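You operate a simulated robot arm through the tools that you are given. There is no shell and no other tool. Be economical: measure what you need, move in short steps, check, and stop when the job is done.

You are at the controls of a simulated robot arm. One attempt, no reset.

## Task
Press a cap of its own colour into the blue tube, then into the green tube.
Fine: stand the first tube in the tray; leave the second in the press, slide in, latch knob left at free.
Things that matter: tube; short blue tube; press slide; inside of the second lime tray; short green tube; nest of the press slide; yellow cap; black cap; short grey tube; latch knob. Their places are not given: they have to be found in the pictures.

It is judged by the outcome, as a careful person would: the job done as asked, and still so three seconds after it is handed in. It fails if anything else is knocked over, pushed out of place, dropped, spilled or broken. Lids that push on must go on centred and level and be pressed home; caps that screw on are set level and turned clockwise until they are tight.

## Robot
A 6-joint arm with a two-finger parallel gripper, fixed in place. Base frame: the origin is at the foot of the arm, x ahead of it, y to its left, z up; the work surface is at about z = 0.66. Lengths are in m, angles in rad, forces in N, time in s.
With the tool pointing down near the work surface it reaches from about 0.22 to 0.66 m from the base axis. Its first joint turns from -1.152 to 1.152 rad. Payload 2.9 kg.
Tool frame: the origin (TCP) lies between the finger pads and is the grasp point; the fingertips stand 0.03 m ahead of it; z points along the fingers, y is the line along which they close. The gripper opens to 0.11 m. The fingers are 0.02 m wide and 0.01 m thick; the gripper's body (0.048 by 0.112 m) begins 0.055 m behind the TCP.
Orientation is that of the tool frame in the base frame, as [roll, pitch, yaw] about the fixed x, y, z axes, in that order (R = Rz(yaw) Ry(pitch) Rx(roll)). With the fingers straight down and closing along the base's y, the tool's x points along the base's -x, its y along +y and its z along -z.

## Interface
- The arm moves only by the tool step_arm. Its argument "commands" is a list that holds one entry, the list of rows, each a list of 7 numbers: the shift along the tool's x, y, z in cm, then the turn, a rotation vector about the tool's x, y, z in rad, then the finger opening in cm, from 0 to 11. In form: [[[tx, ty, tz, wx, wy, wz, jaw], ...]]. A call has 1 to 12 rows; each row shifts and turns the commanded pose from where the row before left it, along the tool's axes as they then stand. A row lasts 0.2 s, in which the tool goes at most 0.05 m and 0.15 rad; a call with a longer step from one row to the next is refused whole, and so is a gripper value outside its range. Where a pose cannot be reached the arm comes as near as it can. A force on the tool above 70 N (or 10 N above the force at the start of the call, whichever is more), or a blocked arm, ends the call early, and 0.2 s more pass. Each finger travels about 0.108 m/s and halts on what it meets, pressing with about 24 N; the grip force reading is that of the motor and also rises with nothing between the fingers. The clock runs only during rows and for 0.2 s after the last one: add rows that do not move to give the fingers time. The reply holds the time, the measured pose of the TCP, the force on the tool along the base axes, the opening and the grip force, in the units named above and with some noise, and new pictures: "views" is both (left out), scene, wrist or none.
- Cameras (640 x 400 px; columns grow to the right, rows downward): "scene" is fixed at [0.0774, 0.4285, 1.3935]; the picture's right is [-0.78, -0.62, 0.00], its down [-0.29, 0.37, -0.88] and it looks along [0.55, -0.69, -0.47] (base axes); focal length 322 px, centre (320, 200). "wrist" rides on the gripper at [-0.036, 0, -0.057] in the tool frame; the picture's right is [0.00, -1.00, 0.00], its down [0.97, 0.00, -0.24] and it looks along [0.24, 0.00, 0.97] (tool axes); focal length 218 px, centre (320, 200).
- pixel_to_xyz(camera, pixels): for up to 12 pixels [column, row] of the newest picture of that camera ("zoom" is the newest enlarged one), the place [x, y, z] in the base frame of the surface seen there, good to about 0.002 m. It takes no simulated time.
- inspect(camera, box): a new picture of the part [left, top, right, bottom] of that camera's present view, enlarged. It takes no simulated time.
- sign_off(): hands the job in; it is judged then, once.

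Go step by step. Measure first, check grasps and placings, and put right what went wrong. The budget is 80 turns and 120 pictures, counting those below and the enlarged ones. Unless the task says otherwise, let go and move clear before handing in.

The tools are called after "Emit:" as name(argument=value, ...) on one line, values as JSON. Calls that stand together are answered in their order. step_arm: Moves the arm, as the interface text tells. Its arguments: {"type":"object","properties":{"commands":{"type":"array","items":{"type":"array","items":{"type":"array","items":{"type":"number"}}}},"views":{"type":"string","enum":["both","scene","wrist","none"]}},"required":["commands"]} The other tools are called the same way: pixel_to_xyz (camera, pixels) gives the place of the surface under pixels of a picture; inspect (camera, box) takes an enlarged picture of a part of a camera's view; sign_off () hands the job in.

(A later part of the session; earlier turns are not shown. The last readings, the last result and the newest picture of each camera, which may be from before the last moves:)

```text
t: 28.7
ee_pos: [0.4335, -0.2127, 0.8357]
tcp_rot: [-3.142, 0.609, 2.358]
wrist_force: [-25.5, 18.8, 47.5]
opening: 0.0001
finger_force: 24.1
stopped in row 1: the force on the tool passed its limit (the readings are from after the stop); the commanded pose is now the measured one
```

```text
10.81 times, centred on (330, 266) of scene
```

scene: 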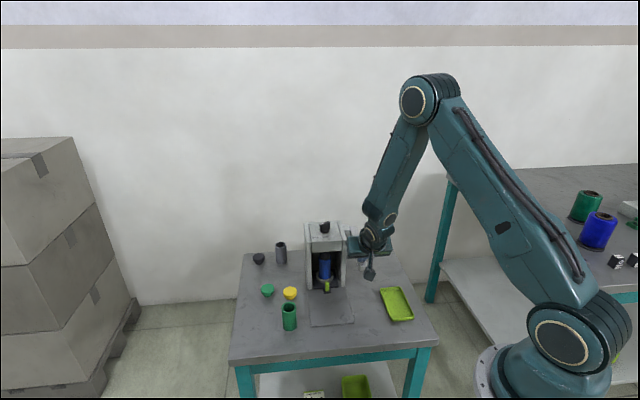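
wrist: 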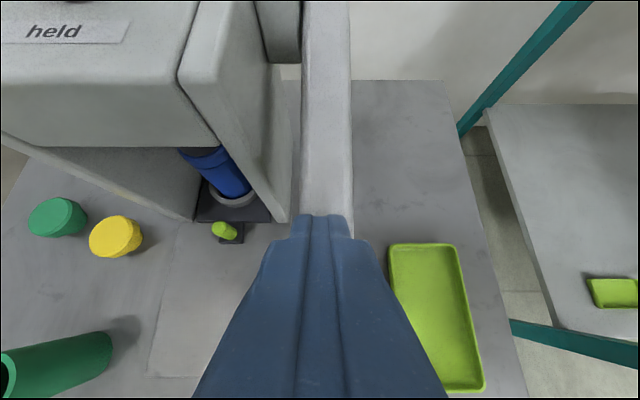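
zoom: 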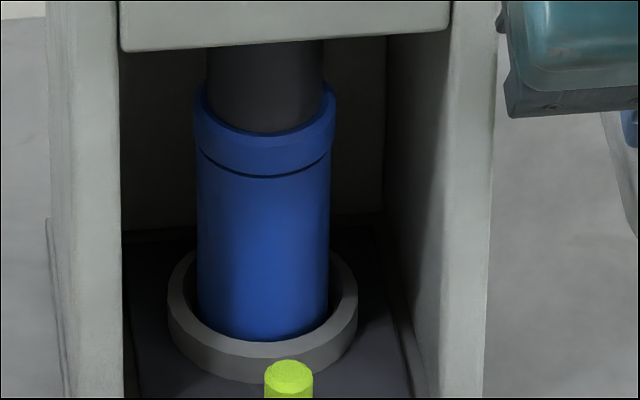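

It is stiff with no further motion, so the cap is likely home. I'll raise the finger back along the arc and check the lever and cap.

Emit:
step_arm(commands=[[[-0.6, 0, -0.85, 0, 0, 0, 0], [-0.66, 0, -0.8, 0, 0, 0, 0], [-0.66, 0, -0.8, 0, 0, 0, 0], [-0.79, 0, -0.68, 0, 0, 0, 0], [-0.79, 0, -0.68, 0, 0, 0, 0], [-0.75, 0, -0.46, 0, 0, 0, 0], [-0.76, 0, -0.46, 0, 0, 0, 0], [-1.1, 0, -1.36, 0, 0, 0, 0], [-1.1, 0, -1.36, 0, 0, 0, 0], [0, 0, -3, 0, 0, 0, 0], [0, 0, -3, 0, 0, 0, 0], [0, 0, 0, 0, 0, 0, 0]]])

Emit:
inspect(camera="scene", box=[300, 215, 380, 290])

```text
t: 31.3
ee_pos: [0.4215, -0.2006, 0.9841]
tcp_rot: [-3.14, 0.606, 2.357]
wrist_force: [-0.8, 0.4, -0.8]
opening: 0.0
finger_force: 23.8
```

scene: 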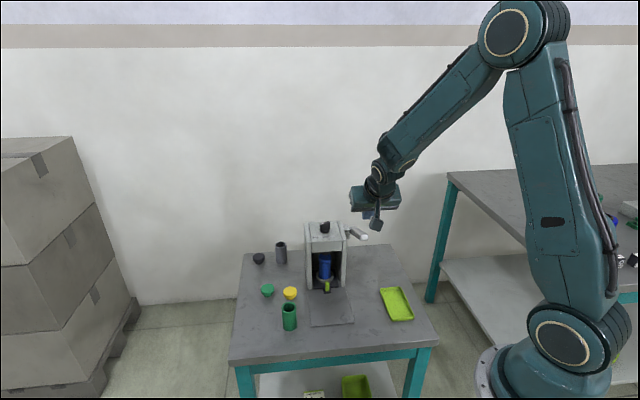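
wrist: 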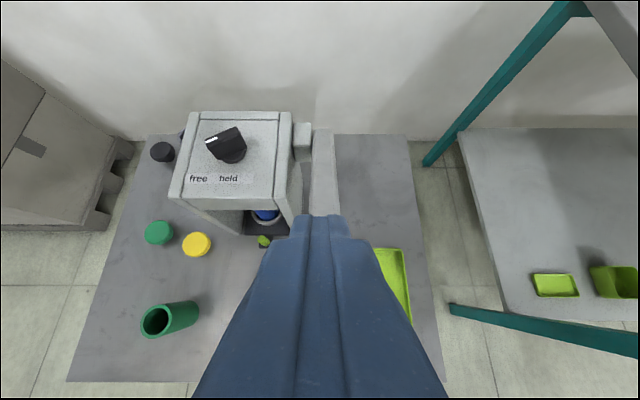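

```text
5.33 times, centred on (340, 252) of scene
```

zoom: 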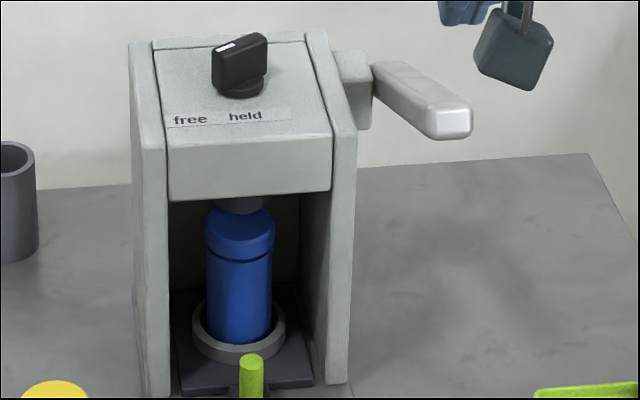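

The lever sprang back and the ram is up. I'll measure the cap's top and rim heights to see whether it is home.

Emit:
inspect(camera="scene", box=[315, 248, 345, 285])

Emit:
pixel_to_xyz(camera="zoom", pixels=[[330, 80], [330, 100], [330, 120], [330, 135], [330, 145], [330, 155], [330, 165], [330, 175], [330, 185], [330, 195], [330, 220], [330, 300]])

```text
10.81 times, centred on (330, 266) of scene
```

zoom: 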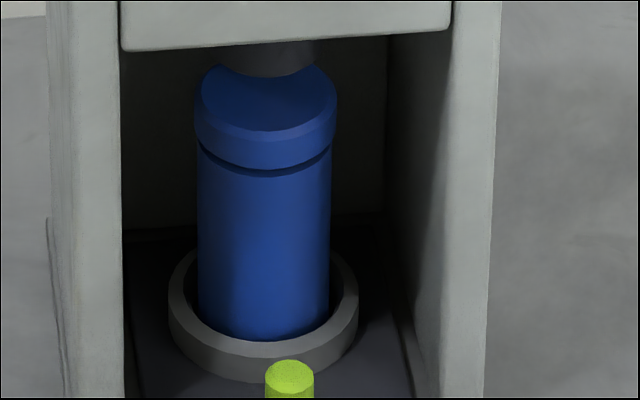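

```text
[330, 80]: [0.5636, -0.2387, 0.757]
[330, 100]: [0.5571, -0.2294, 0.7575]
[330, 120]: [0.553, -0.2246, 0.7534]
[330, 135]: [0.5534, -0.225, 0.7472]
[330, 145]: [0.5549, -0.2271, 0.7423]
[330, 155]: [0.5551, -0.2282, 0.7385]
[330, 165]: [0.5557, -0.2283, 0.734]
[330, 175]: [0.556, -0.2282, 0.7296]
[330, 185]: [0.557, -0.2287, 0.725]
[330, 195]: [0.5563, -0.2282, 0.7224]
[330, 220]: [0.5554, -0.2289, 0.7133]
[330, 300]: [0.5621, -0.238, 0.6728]
```

I sampled at the tube's right edge, so I'll repeat along its centre line at column 265.

Emit:
pixel_to_xyz(camera="zoom", pixels=[[265, 100], [265, 125], [265, 135], [265, 145], [265, 155], [265, 165], [265, 170], [265, 174], [265, 178], [265, 184], [265, 220], [265, 300]])

Emit:
inspect(camera="scene", box=[275, 280, 305, 310])

Emit:
pixel_to_xyz(camera="zoom", pixels=[[310, 100], [310, 140], [310, 160], [310, 180], [310, 190], [310, 200], [310, 210], [310, 220], [310, 230], [310, 245], [310, 260], [310, 270]])

```text
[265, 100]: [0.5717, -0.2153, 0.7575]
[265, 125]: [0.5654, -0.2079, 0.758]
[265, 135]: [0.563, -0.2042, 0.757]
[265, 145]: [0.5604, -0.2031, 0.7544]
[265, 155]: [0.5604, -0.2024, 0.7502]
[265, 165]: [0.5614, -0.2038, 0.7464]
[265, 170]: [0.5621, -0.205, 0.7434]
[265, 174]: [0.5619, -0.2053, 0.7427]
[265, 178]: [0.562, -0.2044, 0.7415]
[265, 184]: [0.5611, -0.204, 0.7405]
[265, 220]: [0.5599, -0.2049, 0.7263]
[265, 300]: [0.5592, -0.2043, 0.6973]
```

```text
13.33 times, centred on (290, 295) of scene
```

zoom: 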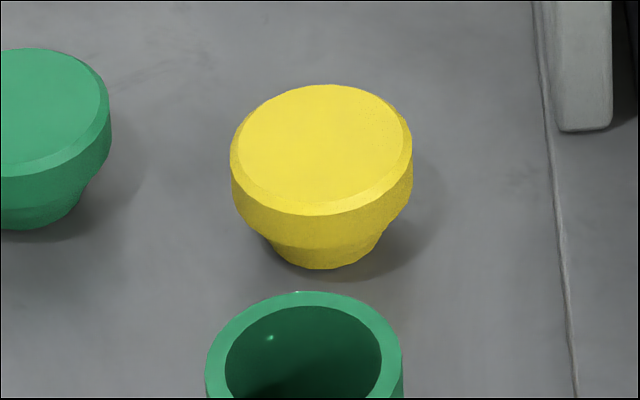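

```text
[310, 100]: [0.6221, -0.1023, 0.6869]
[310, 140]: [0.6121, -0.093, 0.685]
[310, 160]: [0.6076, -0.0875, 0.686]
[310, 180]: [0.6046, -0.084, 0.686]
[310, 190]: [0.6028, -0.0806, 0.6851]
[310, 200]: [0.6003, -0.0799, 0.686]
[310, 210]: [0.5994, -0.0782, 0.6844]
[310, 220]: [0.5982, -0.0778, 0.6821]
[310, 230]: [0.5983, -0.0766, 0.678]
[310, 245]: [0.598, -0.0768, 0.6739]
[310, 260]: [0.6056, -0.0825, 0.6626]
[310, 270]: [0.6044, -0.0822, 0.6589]
```

The cap top is now at 0.7575 against 0.7665 before, so the rim underside lies within about 1 mm of the tube top. To be sure it is home I'll press a second time, pushing along the tool axis (normal to the lever).

Emit:
step_arm(commands=[[[-0.23, 0, 2.4, 0, 0, 0, 0], [-0.23, 0, 2.4, 0, 0, 0, 0], [2.23, 0, 2.72, 0, 0, 0, 0], [1.51, 0, 0.92, 0, 0, 0, 0], [1.58, 0, 1.35, 0, 0, 0, 0], [1.32, 0, 1.61, 0, 0, 0, 0], [0.52, 0, 0.9, 0, 0, 0, 0], [0.25, 0, 0.45, 0, 0, 0, 0], [0, 0, 0, 0, 0, 0, 0]]], views="none")

```text
t: 33.3
ee_pos: [0.4331, -0.2116, 0.8393]
tcp_rot: [3.141, 0.608, 2.358]
wrist_force: [-7.0, 6.0, 13.6]
opening: 0.0
finger_force: 23.4
```

The ram is just loaded (16 N). I'll add force in 1 mm steps along the tool axis.

Emit:
step_arm(commands=[[[0.05, 0, 0.12, 0, 0, 0, 0], [0.05, 0, 0.12, 0, 0, 0, 0], [0, 0, 0, 0, 0, 0, 0]]], views="none")

Emit:
inspect(camera="scene", box=[315, 248, 345, 285])

```text
t: 34.1
ee_pos: [0.4329, -0.2124, 0.838]
tcp_rot: [3.141, 0.607, 2.358]
wrist_force: [-11.8, 10.7, 26.7]
opening: 0.0
finger_force: 24.1
```

```text
10.81 times, centred on (330, 266) of scene
```

zoom: 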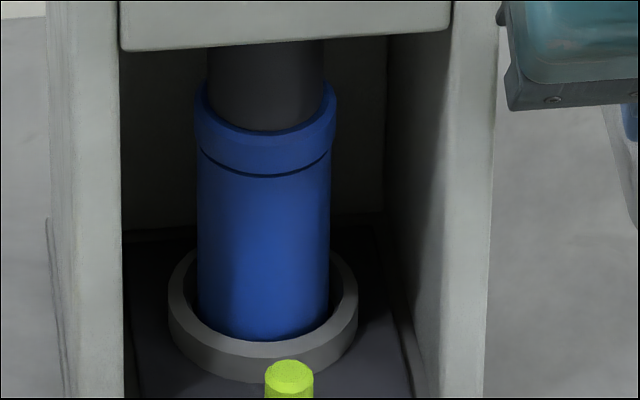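

The cap sits tight against the tube under this load, slightly lower than when released. I'll ratchet the force up further and hold it.

Emit:
step_arm(commands=[[[0.06, 0, 0.15, 0, 0, 0, 0], [0.06, 0, 0.15, 0, 0, 0, 0], [0.05, 0, 0.12, 0, 0, 0, 0], [0, 0, 0, 0, 0, 0, 0], [0, 0, 0, 0, 0, 0, 0]]], views="none")

```text
t: 35.3
ee_pos: [0.4326, -0.2121, 0.8349]
tcp_rot: [3.14, 0.61, 2.356]
wrist_force: [-26.9, 24.5, 51.3]
opening: 0.0
finger_force: 24.0
```

Emit:
step_arm(commands=[[[0.01, 0, 0.03, 0, 0, 0, 0], [0, 0, 0, 0, 0, 0, 0]]], views="none")

Emit:
inspect(camera="scene", box=[315, 248, 345, 285])

Emit:
pixel_to_xyz(camera="zoom", pixels=[[215, 110], [325, 105], [265, 140], [265, 150], [265, 160], [265, 168], [265, 172], [265, 176], [265, 180], [265, 185]])

```text
t: 35.9
ee_pos: [0.4341, -0.2125, 0.835]
tcp_rot: [3.139, 0.609, 2.356]
wrist_force: [-27.1, 25.6, 52.5]
opening: 0.0001
finger_force: 24.0
```

```text
10.81 times, centred on (330, 266) of scene
```

zoom: 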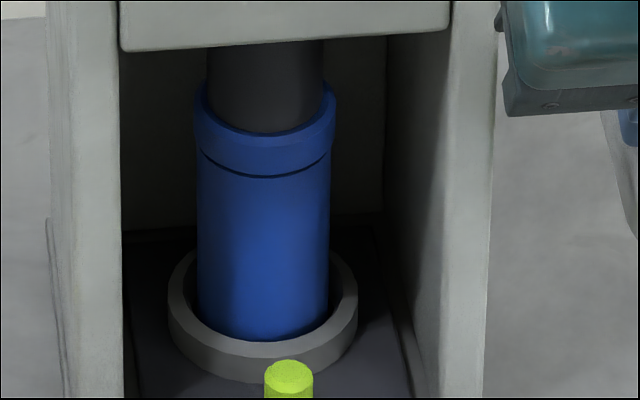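

```text
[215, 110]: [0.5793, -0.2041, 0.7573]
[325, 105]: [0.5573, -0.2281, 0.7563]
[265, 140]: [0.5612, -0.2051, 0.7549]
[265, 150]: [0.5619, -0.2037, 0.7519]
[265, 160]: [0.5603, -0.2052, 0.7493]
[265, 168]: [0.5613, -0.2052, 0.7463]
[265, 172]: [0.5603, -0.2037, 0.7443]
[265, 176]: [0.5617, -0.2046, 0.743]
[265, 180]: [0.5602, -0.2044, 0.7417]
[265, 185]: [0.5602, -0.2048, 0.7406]
```

The load reaches about 64 N with the seam closed at z 0.743, the tube's top. I'll release along the arc and compare the seam again.

Emit:
step_arm(commands=[[[-0.6, 0, -0.85, 0, 0, 0, 0], [-0.66, 0, -0.8, 0, 0, 0, 0], [-0.66, 0, -0.8, 0, 0, 0, 0], [-0.79, 0, -0.68, 0, 0, 0, 0], [-0.79, 0, -0.68, 0, 0, 0, 0], [-0.75, 0, -0.46, 0, 0, 0, 0], [-0.76, 0, -0.46, 0, 0, 0, 0], [-1.1, 0, -1.36, 0, 0, 0, 0], [-1.1, 0, -1.36, 0, 0, 0, 0], [0, 0, -4, 0, 0, 0, 0], [0, 0, -4, 0, 0, 0, 1], [0, 0, 0, 0, 0, 0, 2]]], views="none")

Emit:
inspect(camera="scene", box=[315, 248, 345, 285])

Emit:
pixel_to_xyz(camera="zoom", pixels=[[215, 110], [325, 105], [265, 100], [265, 125], [265, 160], [265, 168], [265, 172], [265, 176], [230, 90], [300, 90]])

```text
t: 38.5
ee_pos: [0.4135, -0.1918, 1.0004]
tcp_rot: [-3.141, 0.605, 2.359]
wrist_force: [0.4, -0.2, 0.9]
opening: 0.0201
finger_force: 0.0
```

```text
10.81 times, centred on (330, 266) of scene
```

zoom: 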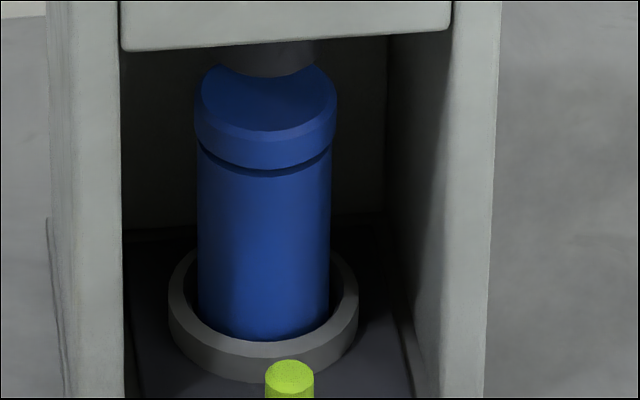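

```text
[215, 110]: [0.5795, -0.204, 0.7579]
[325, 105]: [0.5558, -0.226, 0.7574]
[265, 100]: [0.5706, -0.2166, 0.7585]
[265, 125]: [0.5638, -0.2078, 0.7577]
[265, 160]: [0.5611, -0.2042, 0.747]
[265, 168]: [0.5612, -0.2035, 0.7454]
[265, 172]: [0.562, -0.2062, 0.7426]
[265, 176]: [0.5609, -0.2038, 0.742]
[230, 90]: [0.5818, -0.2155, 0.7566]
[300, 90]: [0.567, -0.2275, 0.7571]
```

There is a repeatable spring-back of about 2 mm after release. I'll press again and hold the load for several seconds to see whether the cap sets.

Emit:
step_arm(commands=[[[-0.25, 0, 3.44, 0, 0, 0, 0], [-0.25, 0, 3.44, 0, 0, 0, 0], [2.23, 0, 2.72, 0, 0, 0, 0], [1.51, 0, 0.92, 0, 0, 0, 0], [1.58, 0, 1.35, 0, 0, 0, 0], [1.32, 0, 1.61, 0, 0, 0, 0], [0.52, 0, 0.9, 0, 0, 0, 0], [0.25, 0, 0.45, 0, 0, 0, 0], [0.1, 0, 0.24, 0, 0, 0, 0], [0.06, 0, 0.15, 0, 0, 0, 0], [0.05, 0, 0.13, 0, 0, 0, 0], [0, 0, 0, 0, 0, 0, 0]]], views="none")

Emit:
step_arm(commands=[[[0, 0, 0, 0, 0, 0, 0], [0, 0, 0, 0, 0, 0, 0], [0, 0, 0, 0, 0, 0, 0], [0, 0, 0, 0, 0, 0, 0], [0, 0, 0, 0, 0, 0, 0], [0, 0, 0, 0, 0, 0, 0], [0, 0, 0, 0, 0, 0, 0], [0, 0, 0, 0, 0, 0, 0], [0, 0, 0, 0, 0, 0, 0], [0, 0, 0, 0, 0, 0, 0], [0, 0, 0, 0, 0, 0, 0], [0, 0, 0, 0, 0, 0, 0]]], views="none")

Emit:
step_arm(commands=[[[0, 0, 0, 0, 0, 0, 0], [0, 0, 0, 0, 0, 0, 0], [0, 0, 0, 0, 0, 0, 0], [0, 0, 0, 0, 0, 0, 0], [0, 0, 0, 0, 0, 0, 0], [0, 0, 0, 0, 0, 0, 0], [0, 0, 0, 0, 0, 0, 0], [0, 0, 0, 0, 0, 0, 0], [0, 0, 0, 0, 0, 0, 0], [0, 0, 0, 0, 0, 0, 0], [0, 0, 0, 0, 0, 0, 0], [0, 0, 0, 0, 0, 0, 0]]], views="none")

```text
t: 41.1
ee_pos: [0.4339, -0.2127, 0.8348]
tcp_rot: [3.14, 0.607, 2.359]
wrist_force: [-23.8, 22.7, 46.8]
opening: 0.0
finger_force: 23.4
```

```text
t: 43.7
ee_pos: [0.434, -0.2132, 0.8355]
tcp_rot: [3.14, 0.61, 2.357]
wrist_force: [-20.8, 24.4, 45.9]
opening: 0.0
finger_force: 23.8
```

```text
t: 46.3
ee_pos: [0.4341, -0.2137, 0.8353]
tcp_rot: [3.139, 0.609, 2.356]
wrist_force: [-18.8, 21.7, 46.0]
opening: 0.0001
finger_force: 24.3
```

The load has been held about 5 s at roughly 57 N. I'll release and compare the seam in the same zoom.

Emit:
step_arm(commands=[[[-0.6, 0, -0.85, 0, 0, 0, 0], [-0.66, 0, -0.8, 0, 0, 0, 0], [-0.66, 0, -0.8, 0, 0, 0, 0], [-0.79, 0, -0.68, 0, 0, 0, 0], [-0.79, 0, -0.68, 0, 0, 0, 0], [-0.75, 0, -0.46, 0, 0, 0, 0], [-0.76, 0, -0.46, 0, 0, 0, 0], [-1.1, 0, -1.36, 0, 0, 0, 0], [-1.1, 0, -1.36, 0, 0, 0, 0], [0, 0, -4, 0, 0, 0, 0], [0, 0, -4, 0, 0, 0, 1], [0, 0, 0, 0, 0, 0, 2]]], views="none")

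Emit:
inspect(camera="scene", box=[315, 248, 345, 285])

```text
t: 48.9
ee_pos: [0.4136, -0.1933, 0.9987]
tcp_rot: [-3.141, 0.606, 2.358]
wrist_force: [1.0, 0.3, 0.8]
opening: 0.0201
finger_force: 0.1
```

```text
10.81 times, centred on (330, 266) of scene
```

zoom: 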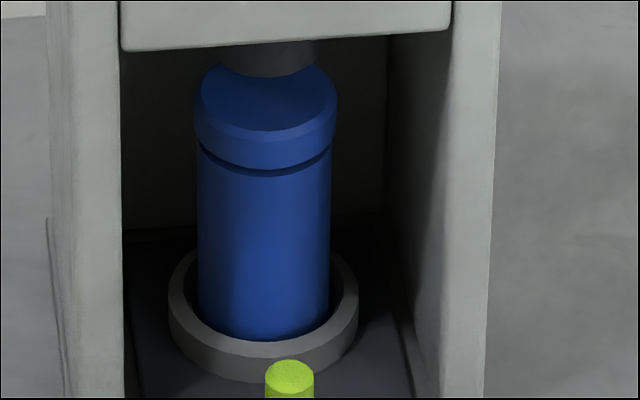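

The same rebound is seen after 5 s. Before touching the latch I'll try a much longer hold of about 15 s by arm, which is cheap.

Emit:
step_arm(commands=[[[-0.25, 0, 3.44, 0, 0, 0, 0], [-0.25, 0, 3.44, 0, 0, 0, 0], [2.23, 0, 2.72, 0, 0, 0, 0], [1.51, 0, 0.92, 0, 0, 0, 0], [1.58, 0, 1.35, 0, 0, 0, 0], [1.32, 0, 1.61, 0, 0, 0, 0], [0.52, 0, 0.9, 0, 0, 0, 0], [0.25, 0, 0.45, 0, 0, 0, 0], [0.1, 0, 0.24, 0, 0, 0, 0], [0.06, 0, 0.15, 0, 0, 0, 0], [0.05, 0, 0.13, 0, 0, 0, 0], [0, 0, 0, 0, 0, 0, 0]]], views="none")

Emit:
step_arm(commands=[[[0, 0, 0, 0, 0, 0, 0], [0, 0, 0, 0, 0, 0, 0], [0, 0, 0, 0, 0, 0, 0], [0, 0, 0, 0, 0, 0, 0], [0, 0, 0, 0, 0, 0, 0], [0, 0, 0, 0, 0, 0, 0], [0, 0, 0, 0, 0, 0, 0], [0, 0, 0, 0, 0, 0, 0], [0, 0, 0, 0, 0, 0, 0], [0, 0, 0, 0, 0, 0, 0], [0, 0, 0, 0, 0, 0, 0], [0, 0, 0, 0, 0, 0, 0]]], views="none")

Emit:
step_arm(commands=[[[0, 0, 0, 0, 0, 0, 0], [0, 0, 0, 0, 0, 0, 0], [0, 0, 0, 0, 0, 0, 0], [0, 0, 0, 0, 0, 0, 0], [0, 0, 0, 0, 0, 0, 0], [0, 0, 0, 0, 0, 0, 0], [0, 0, 0, 0, 0, 0, 0], [0, 0, 0, 0, 0, 0, 0], [0, 0, 0, 0, 0, 0, 0], [0, 0, 0, 0, 0, 0, 0], [0, 0, 0, 0, 0, 0, 0], [0, 0, 0, 0, 0, 0, 0]]], views="none")

Emit:
step_arm(commands=[[[0, 0, 0, 0, 0, 0, 0], [0, 0, 0, 0, 0, 0, 0], [0, 0, 0, 0, 0, 0, 0], [0, 0, 0, 0, 0, 0, 0], [0, 0, 0, 0, 0, 0, 0], [0, 0, 0, 0, 0, 0, 0], [0, 0, 0, 0, 0, 0, 0], [0, 0, 0, 0, 0, 0, 0], [0, 0, 0, 0, 0, 0, 0], [0, 0, 0, 0, 0, 0, 0], [0, 0, 0, 0, 0, 0, 0], [0, 0, 0, 0, 0, 0, 0]]], views="none")

Emit:
step_arm(commands=[[[0, 0, 0, 0, 0, 0, 0], [0, 0, 0, 0, 0, 0, 0], [0, 0, 0, 0, 0, 0, 0], [0, 0, 0, 0, 0, 0, 0], [0, 0, 0, 0, 0, 0, 0], [0, 0, 0, 0, 0, 0, 0], [0, 0, 0, 0, 0, 0, 0], [0, 0, 0, 0, 0, 0, 0], [0, 0, 0, 0, 0, 0, 0], [0, 0, 0, 0, 0, 0, 0], [0, 0, 0, 0, 0, 0, 0], [0, 0, 0, 0, 0, 0, 0]]], views="none")

Emit:
step_arm(commands=[[[0, 0, 0, 0, 0, 0, 0], [0, 0, 0, 0, 0, 0, 0], [0, 0, 0, 0, 0, 0, 0], [0, 0, 0, 0, 0, 0, 0], [0, 0, 0, 0, 0, 0, 0], [0, 0, 0, 0, 0, 0, 0], [0, 0, 0, 0, 0, 0, 0], [0, 0, 0, 0, 0, 0, 0], [0, 0, 0, 0, 0, 0, 0], [0, 0, 0, 0, 0, 0, 0], [0, 0, 0, 0, 0, 0, 0], [0, 0, 0, 0, 0, 0, 0]]], views="none")

Emit:
step_arm(commands=[[[-0.6, 0, -0.85, 0, 0, 0, 0], [-0.66, 0, -0.8, 0, 0, 0, 0], [-0.66, 0, -0.8, 0, 0, 0, 0], [-0.79, 0, -0.68, 0, 0, 0, 0], [-0.79, 0, -0.68, 0, 0, 0, 0], [-0.75, 0, -0.46, 0, 0, 0, 0], [-0.76, 0, -0.46, 0, 0, 0, 0], [-1.1, 0, -1.36, 0, 0, 0, 0], [-1.1, 0, -1.36, 0, 0, 0, 0], [0, 0, -4, 0, 0, 0, 0], [0, 0, -4, 0, 0, 0, 1], [0, 0, 0, 0, 0, 0, 2]]], views="none")

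Emit:
inspect(camera="scene", box=[315, 248, 345, 285])

```text
t: 51.5
ee_pos: [0.4336, -0.2126, 0.8359]
tcp_rot: [3.139, 0.608, 2.358]
wrist_force: [-18.1, 22.9, 42.2]
opening: 0.0
finger_force: 23.6
```

```text
t: 54.1
ee_pos: [0.4341, -0.2126, 0.8359]
tcp_rot: [3.139, 0.609, 2.356]
wrist_force: [-11.1, 24.4, 41.0]
opening: 0.0002
finger_force: 24.1
```

```text
t: 56.7
ee_pos: [0.4333, -0.2122, 0.8358]
tcp_rot: [3.14, 0.609, 2.355]
wrist_force: [-10.1, 22.8, 39.8]
opening: 0.0
finger_force: 24.0
```

```text
t: 59.3
ee_pos: [0.4342, -0.2127, 0.836]
tcp_rot: [3.141, 0.609, 2.356]
wrist_force: [-10.3, 19.3, 39.3]
opening: 0.0
finger_force: 23.8
```

```text
t: 61.9
ee_pos: [0.434, -0.2129, 0.835]
tcp_rot: [-3.142, 0.609, 2.355]
wrist_force: [-9.5, 16.1, 40.1]
opening: 0.0002
finger_force: 24.2
```

```text
t: 64.5
ee_pos: [0.4347, -0.2131, 0.8352]
tcp_rot: [3.138, 0.611, 2.357]
wrist_force: [-8.4, 14.3, 39.3]
opening: 0.0
finger_force: 24.0
```

```text
t: 67.1
ee_pos: [0.4145, -0.1941, 1.0008]
tcp_rot: [-3.141, 0.606, 2.358]
wrist_force: [-1.0, 0.4, 0.1]
opening: 0.0201
finger_force: 0.0
```

```text
10.81 times, centred on (330, 266) of scene
```

zoom: 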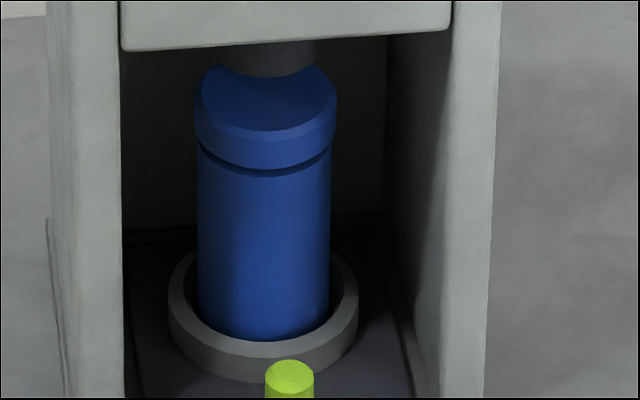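

15 s of holding changes nothing, so the "held" latch is probably needed to set the cap. I'll level the tool above the press and measure the knob.

Emit:
step_arm(commands=[[[0, 0, 0, 0, 0.15, 0, 3], [0, 0, 0, 0, 0.15, 0, 5], [0, 0, 0, 0, 0.15, 0, 6], [0, 0, 0, 0, 0.15, 0, 6], [0, 4.6, 0, 0, 0, 0, 6], [0, 4.6, -2, 0, 0, 0, 6], [-4.3, 0, 0, 0, 0, 0, 6], [-4.3, 0, 0, 0, 0, 0, 6], [-4.3, 0, 0, 0, 0, 0, 6], [0, 0, 0, 0, 0, 0, 6]]], views="wrist")

Emit:
inspect(camera="wrist", box=[220, 100, 420, 260])

```text
refused: row 6 steps farther than a row can; nothing moved
```

```text
2.50 times, centred on (320, 180) of wrist
```

zoom: 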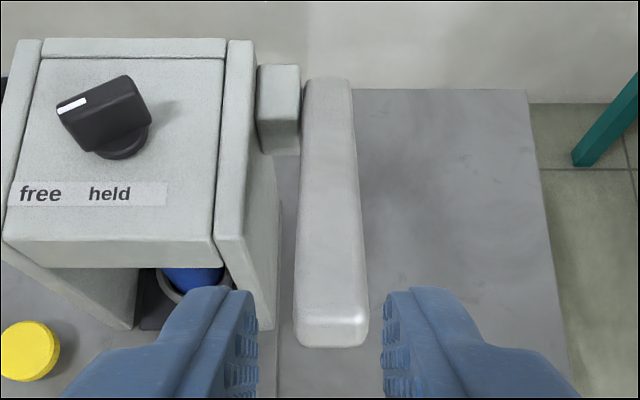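

The step was refused (row 6 too long). I'll resend it with shorter rows.

Emit:
step_arm(commands=[[[0, 0, 0, 0, 0.15, 0, 3], [0, 0, 0, 0, 0.15, 0, 5], [0, 0, 0, 0, 0.15, 0, 6], [0, 0, 0, 0, 0.15, 0, 6], [0, 4.6, 0, 0, 0, 0, 6], [0, 4.6, 0, 0, 0, 0, 6], [-4.3, 0, 0, 0, 0, 0, 6], [-4.3, 0, 0, 0, 0, 0, 6], [-4.3, 0, 0, 0, 0, 0, 6], [0, 0, 0, 0, 0, 0, 6]]], views="wrist")

Emit:
inspect(camera="wrist", box=[220, 130, 420, 300])

```text
t: 69.3
ee_pos: [0.5722, -0.2165, 1.0035]
tcp_rot: [3.142, 0.004, 2.358]
wrist_force: [1.0, 0.1, 0.5]
opening: 0.0598
finger_force: 0.1
```

wrist: 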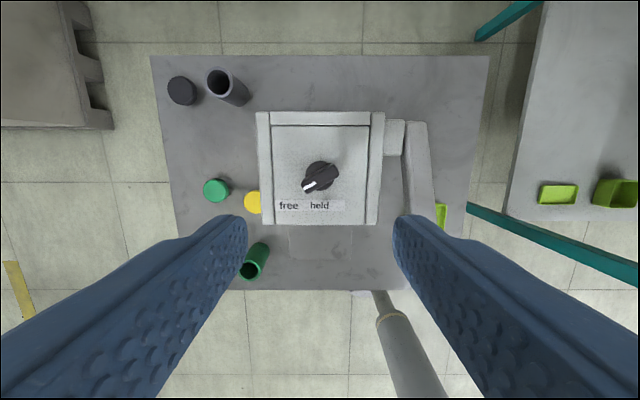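

```text
2.35 times, centred on (320, 215) of wrist
```

zoom: 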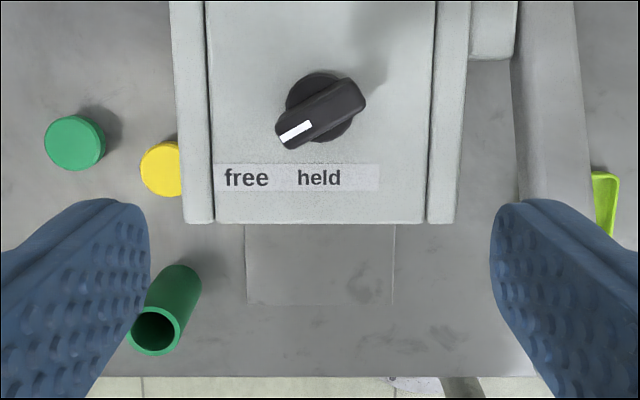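

The knob bar's marked end (296,132 in zoom) points to "free", and "held" lies straight in front of the knob. I'll measure the bar's geometry.

Emit:
pixel_to_xyz(camera="zoom", pixels=[[283, 138], [308, 127], [296, 132], [320, 113], [335, 102], [355, 90], [340, 90], [360, 103], [320, 77], [320, 138], [247, 178], [319, 178]])

Emit:
inspect(camera="wrist", box=[290, 150, 350, 200])

```text
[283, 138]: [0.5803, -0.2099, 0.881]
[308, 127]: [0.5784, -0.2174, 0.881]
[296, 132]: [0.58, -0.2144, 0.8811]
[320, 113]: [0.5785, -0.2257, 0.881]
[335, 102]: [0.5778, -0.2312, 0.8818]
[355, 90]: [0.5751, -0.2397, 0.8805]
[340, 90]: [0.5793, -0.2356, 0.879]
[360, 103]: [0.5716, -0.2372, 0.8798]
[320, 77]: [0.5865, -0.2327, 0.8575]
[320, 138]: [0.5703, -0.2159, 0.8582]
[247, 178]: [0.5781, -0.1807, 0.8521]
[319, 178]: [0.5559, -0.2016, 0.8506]
```

```text
8.00 times, centred on (320, 175) of wrist
```

zoom: 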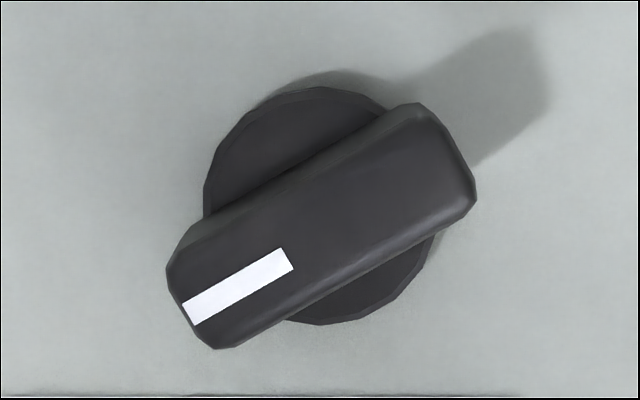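

The bar is about 31 × 10 mm, its top at z 0.881, centred on (0.578,-0.2245). It points 32° below image-left, so I'll turn the tool 58° clockwise, centre over it and come down to just above.

Emit:
step_arm(commands=[[[-0.98, -0.16, 0, 0, 0, 0, 5], [0, 0, 0, 0, 0, 0.145, 4], [0, 0, 0, 0, 0, 0.145, 3], [0, 0, 0, 0, 0, 0.145, 3], [0, 0, 0, 0, 0, 0.145, 3], [0, 0, 1, 0, 0, 0.145, 3], [0, 0, 3, 0, 0, 0.145, 3], [0, 0, 3, 0, 0, 0.145, 3], [0, 0, 0, 0, 0, 0, 3]]], views="wrist")

```text
t: 71.3
ee_pos: [0.5765, -0.2269, 0.9323]
tcp_rot: [3.136, 0.004, 1.34]
wrist_force: [-0.1, -0.3, 0.3]
opening: 0.0301
finger_force: 0.1
```

wrist: 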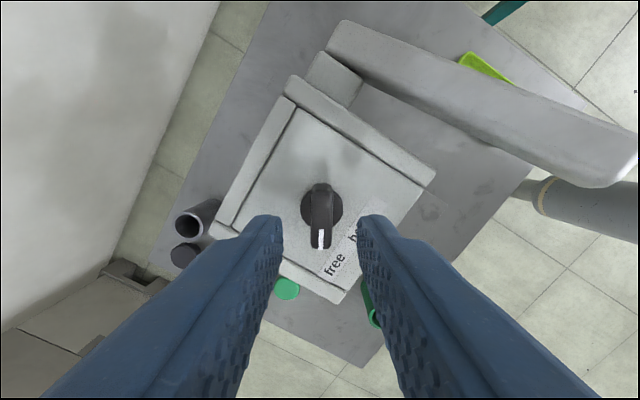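

The bar is aligned at (320,215) between the fingers. I'll descend 4 cm and close.

Emit:
step_arm(commands=[[[0, 0, 2, 0, 0, 0, 3], [0, 0, 2, 0, 0, 0, 3], [0, 0, 0, 0, 0, 0, 3], [0, 0, 0, 0, 0, 0, 1.5], [0, 0, 0, 0, 0, 0, 0.5], [0, 0, 0, 0, 0, 0, 0.5]]], views="wrist")

```text
t: 72.7
ee_pos: [0.5766, -0.2285, 0.8926]
tcp_rot: [3.139, 0.003, 1.343]
wrist_force: [-3.2, -0.7, -2.6]
opening: 0.0119
finger_force: 44.7
```

wrist: 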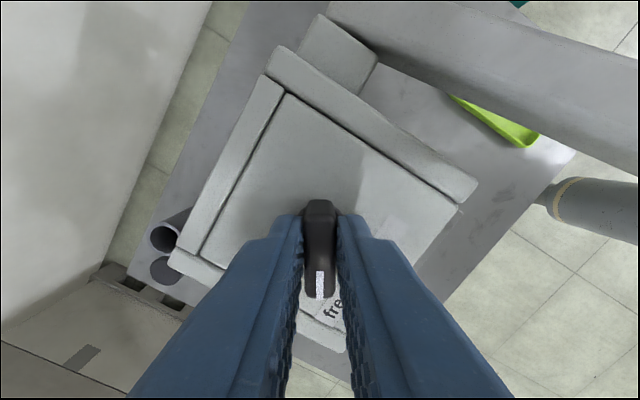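

The knob bar is gripped (11.9 mm). I'll turn it counter-clockwise about 58° toward "held".

Emit:
step_arm(commands=[[[0, 0, 0, 0, 0, -0.13, 0.5], [0, 0, 0, 0, 0, -0.13, 0.5], [0, 0, 0, 0, 0, -0.13, 0.5], [0, 0, 0, 0, 0, -0.13, 0.5], [0, 0, 0, 0, 0, -0.13, 0.5], [0, 0, 0, 0, 0, -0.13, 0.5], [0, 0, 0, 0, 0, -0.13, 0.5], [0, 0, 0, 0, 0, -0.1, 0.5], [0, 0, 0, 0, 0, 0, 0.5]]], views="wrist")

```text
t: 74.7
ee_pos: [0.5803, -0.2268, 0.8935]
tcp_rot: [3.136, 0.015, 2.356]
wrist_force: [41.9, 7.5, -15.0]
opening: 0.012
finger_force: 44.9
```

wrist: 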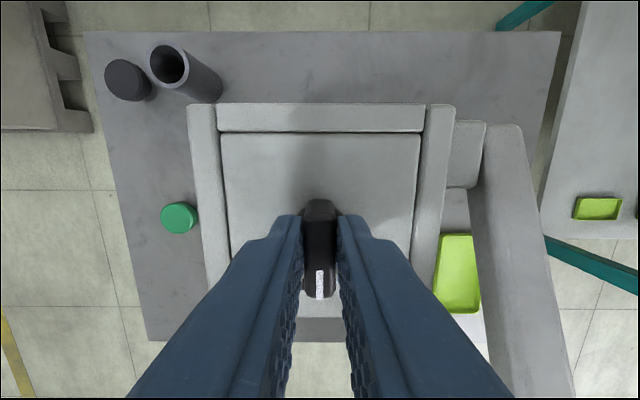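

The knob followed by 58°, with some side load from the grip being slightly off-centre. I'll open, lift and look.

Emit:
step_arm(commands=[[[0, 0, 0, 0, 0, 0, 2], [0, 0, 0, 0, 0, 0, 3], [0, 0, 0, 0, 0, 0, 3], [0, 0, -3, 0, 0, 0, 3], [0, 0, -4, 0, 0, 0, 3], [0, 0, -4, 0, 0, 0, 3], [0, 0, 0, 0, 0, 0, 3]]], views="wrist")

Emit:
inspect(camera="wrist", box=[240, 130, 400, 260])

```text
t: 76.3
ee_pos: [0.5769, -0.2282, 1.0037]
tcp_rot: [3.141, 0.006, 2.353]
wrist_force: [-0.2, 0.1, -0.3]
opening: 0.03
finger_force: 0.0
```

wrist: 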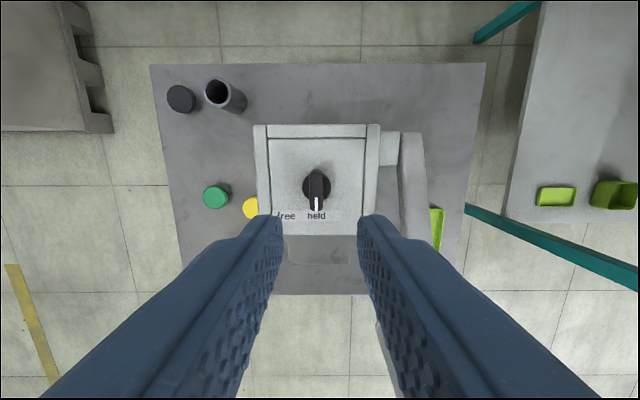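

```text
3.08 times, centred on (320, 195) of wrist
```

zoom: 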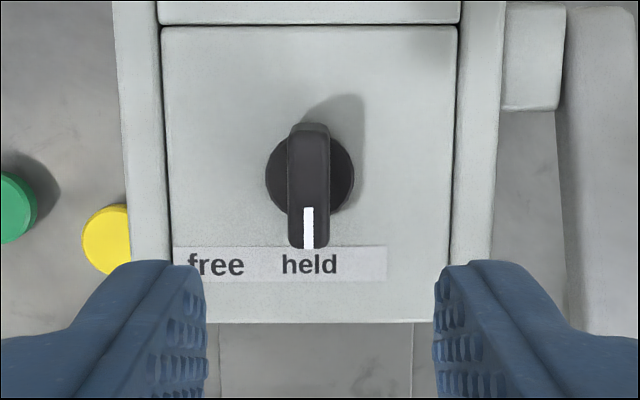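

The knob now points exactly at "held". I'll return to the lever, press, then release and see what the ram does.

Emit:
step_arm(commands=[[[4.7, 0, 0, 0, 0, 0, 2], [4.7, 0, 0, 0, 0, 0, 1], [4.7, 0, 0, 0, 0, 0, 0], [0, -4.53, 0, 0, 0, 0, 0], [0, -4.53, 0, 0, 0, 0, 0], [0, 0, 0, 0, -0.15, 0, 0], [0, 0, 0, 0, -0.15, 0, 0], [0, 0, 0, 0, -0.15, 0, 0], [0, 0, 0, 0, -0.15, 0, 0], [0, 0, 0, 0, 0, 0, 0]]], views="none")

Emit:
step_arm(commands=[[[-0.25, 0, 3.44, 0, 0, 0, 0], [-0.25, 0, 3.44, 0, 0, 0, 0], [2.23, 0, 2.72, 0, 0, 0, 0], [1.51, 0, 0.92, 0, 0, 0, 0], [1.58, 0, 1.35, 0, 0, 0, 0], [1.32, 0, 1.61, 0, 0, 0, 0], [0.52, 0, 0.9, 0, 0, 0, 0], [0.25, 0, 0.45, 0, 0, 0, 0], [0.1, 0, 0.24, 0, 0, 0, 0], [0.06, 0, 0.15, 0, 0, 0, 0], [0.05, 0, 0.13, 0, 0, 0, 0], [0, 0, 0, 0, 0, 0, 0]]], views="scene")

Emit:
inspect(camera="scene", box=[315, 248, 345, 285])

```text
t: 78.5
ee_pos: [0.4119, -0.1906, 1.0024]
tcp_rot: [3.14, 0.608, 2.353]
wrist_force: [0.0, -0.7, -0.1]
opening: 0.0001
finger_force: 24.3
```

```text
t: 79.7
ee_pos: [0.4446, -0.2209, 0.9058]
tcp_rot: [3.128, 0.66, 2.345]
wrist_force: [0.1, 0.6, 0.4]
opening: 0.0
finger_force: 24.3
stopped in row 5: the force on the tool passed its limit (the readings are from after the stop); the commanded pose is now the measured one
```

scene: 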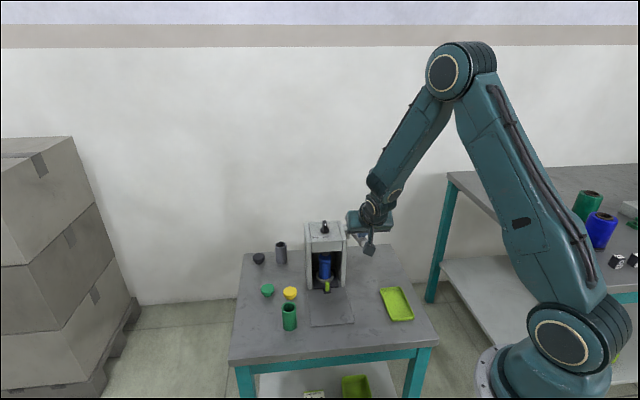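

```text
10.81 times, centred on (330, 266) of scene
```

zoom: 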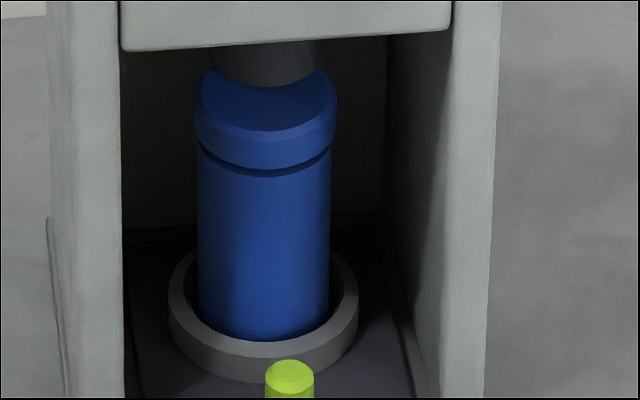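

With the knob at "held" the lever resisted strongly, yet the ram seems to have stayed slightly lower (edge at row 85 instead of 77). I'll push again slowly to see whether it moves under load and stays.

Emit:
step_arm(commands=[[[0.3, 0, 0.25, 0, 0, 0, 0], [0.3, 0, 0.25, 0, 0, 0, 0], [0.3, 0, 0.25, 0, 0, 0, 0], [0.3, 0, 0.25, 0, 0, 0, 0], [0.3, 0, 0.25, 0, 0, 0, 0]]], views="wrist")

Emit:
inspect(camera="scene", box=[305, 210, 385, 290])

```text
t: 80.9
ee_pos: [0.4404, -0.2182, 0.8867]
tcp_rot: [3.13, 0.658, 2.342]
wrist_force: [1.7, 0.0, 2.9]
opening: 0.0001
finger_force: 23.5
```

wrist: 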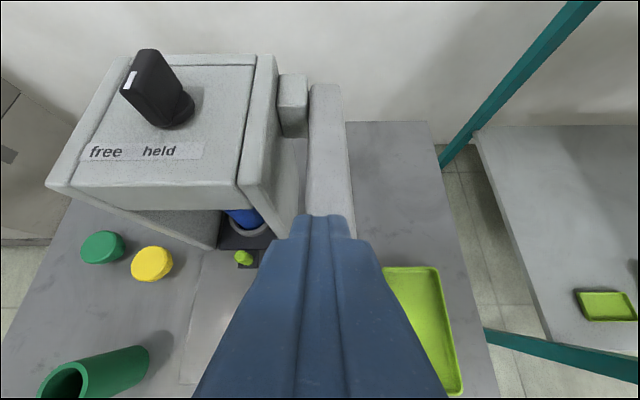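

```text
5.00 times, centred on (345, 250) of scene
```

zoom: 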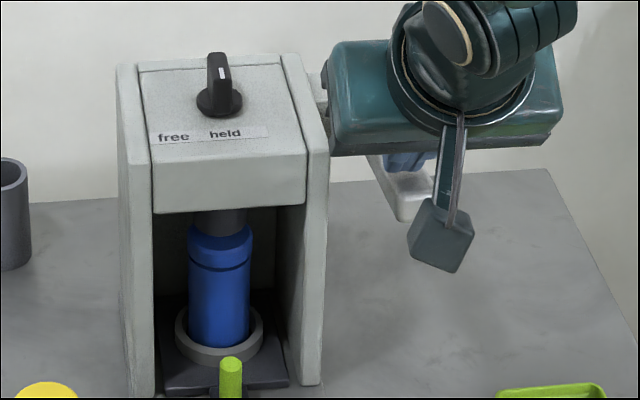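

The lever now moves with little force, so the trip was likely an impact at speed. I'll continue along the arc at a gentle rate.

Emit:
step_arm(commands=[[[0.6, 0, 0.575, 0, 0, 0, 0], [0.6, 0, 0.575, 0, 0, 0, 0], [0.6, 0, 0.575, 0, 0, 0, 0], [0.6, 0, 0.575, 0, 0, 0, 0], [0.26, 0, 0.41, 0, 0, 0, 0], [0.13, 0, 0.2, 0, 0, 0, 0], [0, 0, 0, 0, 0, 0, 0]]], views="none")

```text
t: 82.5
ee_pos: [0.4372, -0.2129, 0.8444]
tcp_rot: [3.13, 0.656, 2.343]
wrist_force: [0.0, 1.8, 3.3]
opening: 0.0
finger_force: 24.3
```

Emit:
step_arm(commands=[[[0.13, 0, 0.2, 0, 0, 0, 0], [0.13, 0, 0.2, 0, 0, 0, 0], [0.1, 0, 0.18, 0, 0, 0, 0], [0.1, 0, 0.18, 0, 0, 0, 0], [0.08, 0, 0.15, 0, 0, 0, 0], [0.08, 0, 0.15, 0, 0, 0, 0], [0.06, 0, 0.12, 0, 0, 0, 0], [0, 0, 0, 0, 0, 0, 0]]], views="none")

Emit:
inspect(camera="scene", box=[315, 248, 345, 285])

```text
t: 84.3
ee_pos: [0.4388, -0.216, 0.8354]
tcp_rot: [3.128, 0.663, 2.342]
wrist_force: [-30.5, 24.3, 55.1]
opening: 0.0
finger_force: 24.1
```

```text
10.81 times, centred on (330, 266) of scene
```

zoom: 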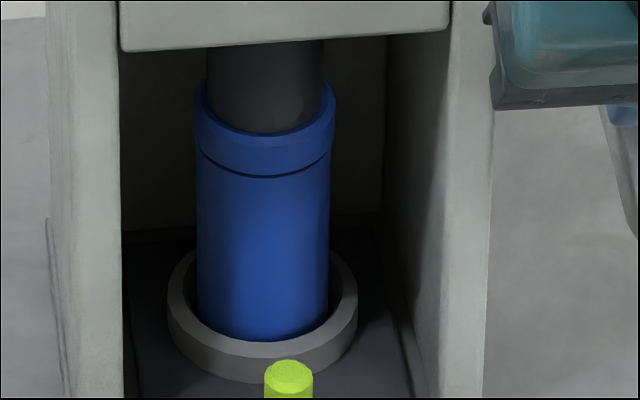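

Pressed at about 67 N with the seam closed. I'll withdraw the finger upward and see whether the latch holds the ram down.

Emit:
step_arm(commands=[[[-0.4, 0, -0.6, 0, 0, 0, 0], [-0.6, 0, -0.7, 0, 0, 0, 0], [-0.66, 0, -0.8, 0, 0, 0, 0], [-0.79, 0, -0.68, 0, 0, 0, 0], [-0.79, 0, -0.68, 0, 0, 0, 0], [-0.75, 0, -0.46, 0, 0, 0, 0], [-0.76, 0, -0.46, 0, 0, 0, 0], [-1.1, 0, -1.36, 0, 0, 0, 0], [-1.1, 0, -1.36, 0, 0, 0, 0], [0, 0, -4, 0, 0, 0, 0], [0, 0, -4, 0, 0, 0, 1], [0, 0, 0, 0, 0, 0, 2]]], views="wrist")

Emit:
inspect(camera="scene", box=[305, 210, 385, 290])

```text
t: 86.9
ee_pos: [0.4107, -0.1899, 0.9953]
tcp_rot: [3.13, 0.659, 2.344]
wrist_force: [-0.2, 0.6, 0.7]
opening: 0.0198
finger_force: 0.0
```

wrist: 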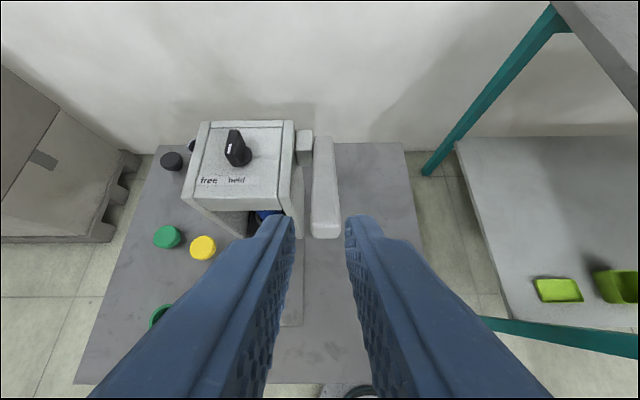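

```text
5.00 times, centred on (345, 250) of scene
```

zoom: 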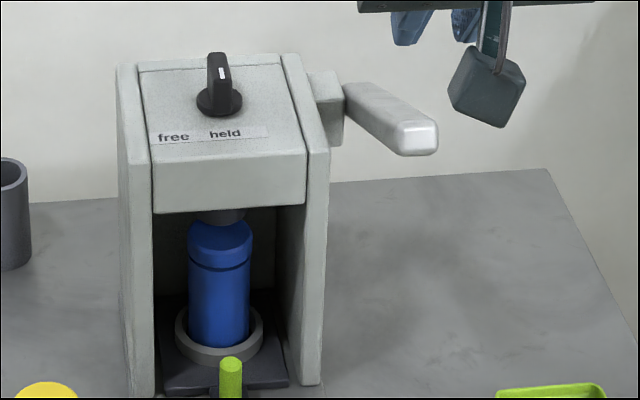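

The ram sprang back even at "held", so the knob does not hold the ram; it probably holds the slide. I'll check the seam once more.

Emit:
inspect(camera="scene", box=[315, 248, 345, 285])

Emit:
pixel_to_xyz(camera="zoom", pixels=[[265, 100], [265, 125], [265, 150], [265, 160], [265, 165], [265, 168], [265, 171], [265, 174], [265, 177], [265, 182]])

```text
10.81 times, centred on (330, 266) of scene
```

zoom: 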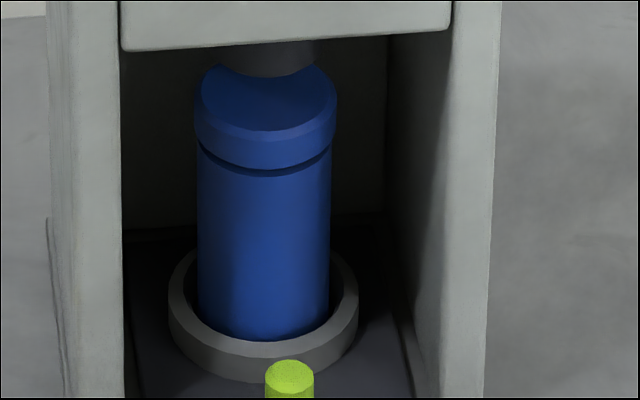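

```text
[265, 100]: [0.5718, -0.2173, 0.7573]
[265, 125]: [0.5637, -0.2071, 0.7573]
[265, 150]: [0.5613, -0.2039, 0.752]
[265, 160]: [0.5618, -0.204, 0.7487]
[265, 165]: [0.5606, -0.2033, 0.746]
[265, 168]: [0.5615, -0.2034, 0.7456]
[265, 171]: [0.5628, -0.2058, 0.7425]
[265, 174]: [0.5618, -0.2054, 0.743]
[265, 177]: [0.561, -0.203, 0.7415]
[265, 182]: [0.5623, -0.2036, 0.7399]
```

The rest height is the same after every release (cap top 0.7575 = tube top 0.744 + 13 mm rim), so the cap is at its seat and only yields elastically under load. The latch is not needed, so I'll go back over the knob to return it to "free".

Emit:
step_arm(commands=[[[0, 4.7, 0, 0, 0.15, 0, 3], [0, 4.7, 0, 0, 0.15, 0, 3], [0, 0, 0, 0, 0.15, 0, 3], [0, 0, 0, 0, 0.15, 0, 3], [0, 0, 0, 0, 0.059, 0, 3], [0, 0, 0, 0.0116, 0, -0.012, 3], [-4.75, 0, 0, 0, 0, 0, 3], [-4.75, 0, 0, 0, 0, 0, 3], [-4.75, 0, 0, 0, 0, 0, 3], [0, 0, 3, 0, 0, 0, 3], [0, 0, 3, 0, 0, 0, 3], [0, 0, 0, 0, 0, 0, 3]]], views="wrist")

```text
t: 89.5
ee_pos: [0.5811, -0.2231, 0.936]
tcp_rot: [-3.14, 0.003, 2.361]
wrist_force: [1.2, -0.7, -0.5]
opening: 0.03
finger_force: 0.2
```

wrist: 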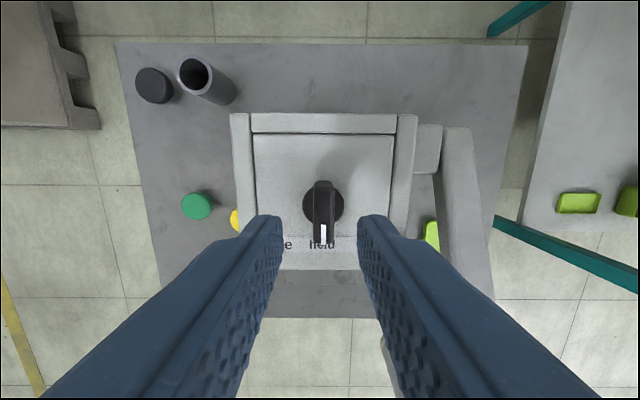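

The knob at (323,210) is about 3 mm to the right, so I'll correct, descend, grip and turn it back 58° clockwise.

Emit:
step_arm(commands=[[[0.15, -0.3, 2.2, 0, 0, 0, 3], [0, 0, 2.2, 0, 0, 0, 3], [0, 0, 0, 0, 0, 0, 1.5], [0, 0, 0, 0, 0, 0, 0.5], [0, 0, 0, 0, 0, 0, 0.5], [0, 0, 0, 0, 0, 0.145, 0.5], [0, 0, 0, 0, 0, 0.145, 0.5], [0, 0, 0, 0, 0, 0.145, 0.5], [0, 0, 0, 0, 0, 0.145, 0.5], [0, 0, 0, 0, 0, 0.145, 0.5], [0, 0, 0, 0, 0, 0.145, 0.5], [0, 0, 0, 0, 0, 0.145, 0.5]]], views="none")

Emit:
step_arm(commands=[[[0, 0, 0, 0, 0, 0, 2], [0, 0, 0, 0, 0, 0, 3], [0, 0, 0, 0, 0, 0, 3], [0, 0, -3, 0, 0, 0, 3], [0, 0, -4, 0, 0, -0.145, 3], [0, 0, -4, 0, 0, -0.145, 3], [0, 0, 0, 0, 0, -0.145, 3], [0, 0, 0, 0, 0, -0.145, 3], [0, 0, 0, 0, 0, -0.145, 3], [0, 0, 0, 0, 0, -0.145, 3], [0, 0, 0, 0, 0, -0.145, 3], [0, 0, 0, 0, 0, 0, 3]]], views="wrist")

Emit:
inspect(camera="wrist", box=[240, 130, 400, 260])

```text
t: 92.1
ee_pos: [0.5774, -0.2254, 0.8935]
tcp_rot: [3.139, 0.002, 1.344]
wrist_force: [5.8, 5.8, 1.8]
opening: 0.0115
finger_force: 44.9
```

```text
t: 94.7
ee_pos: [0.577, -0.2262, 1.0021]
tcp_rot: [-3.14, 0.002, 2.365]
wrist_force: [0.1, -0.4, 0.2]
opening: 0.0297
finger_force: 0.0
```

wrist: 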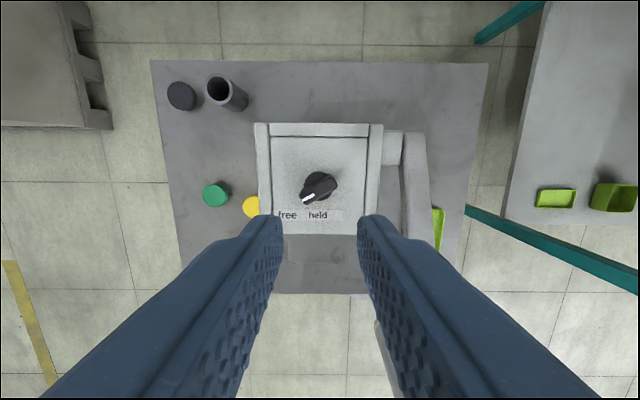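

```text
3.08 times, centred on (320, 195) of wrist
```

zoom: 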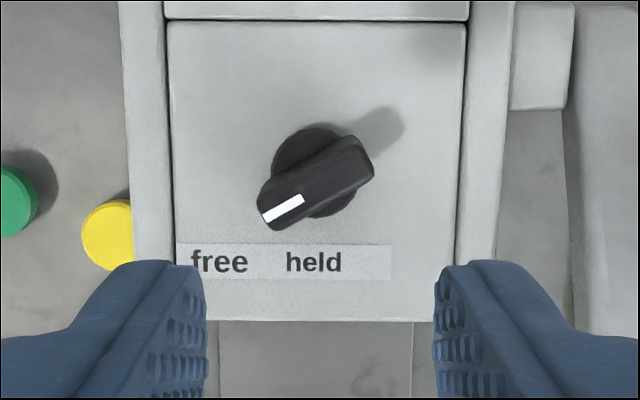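

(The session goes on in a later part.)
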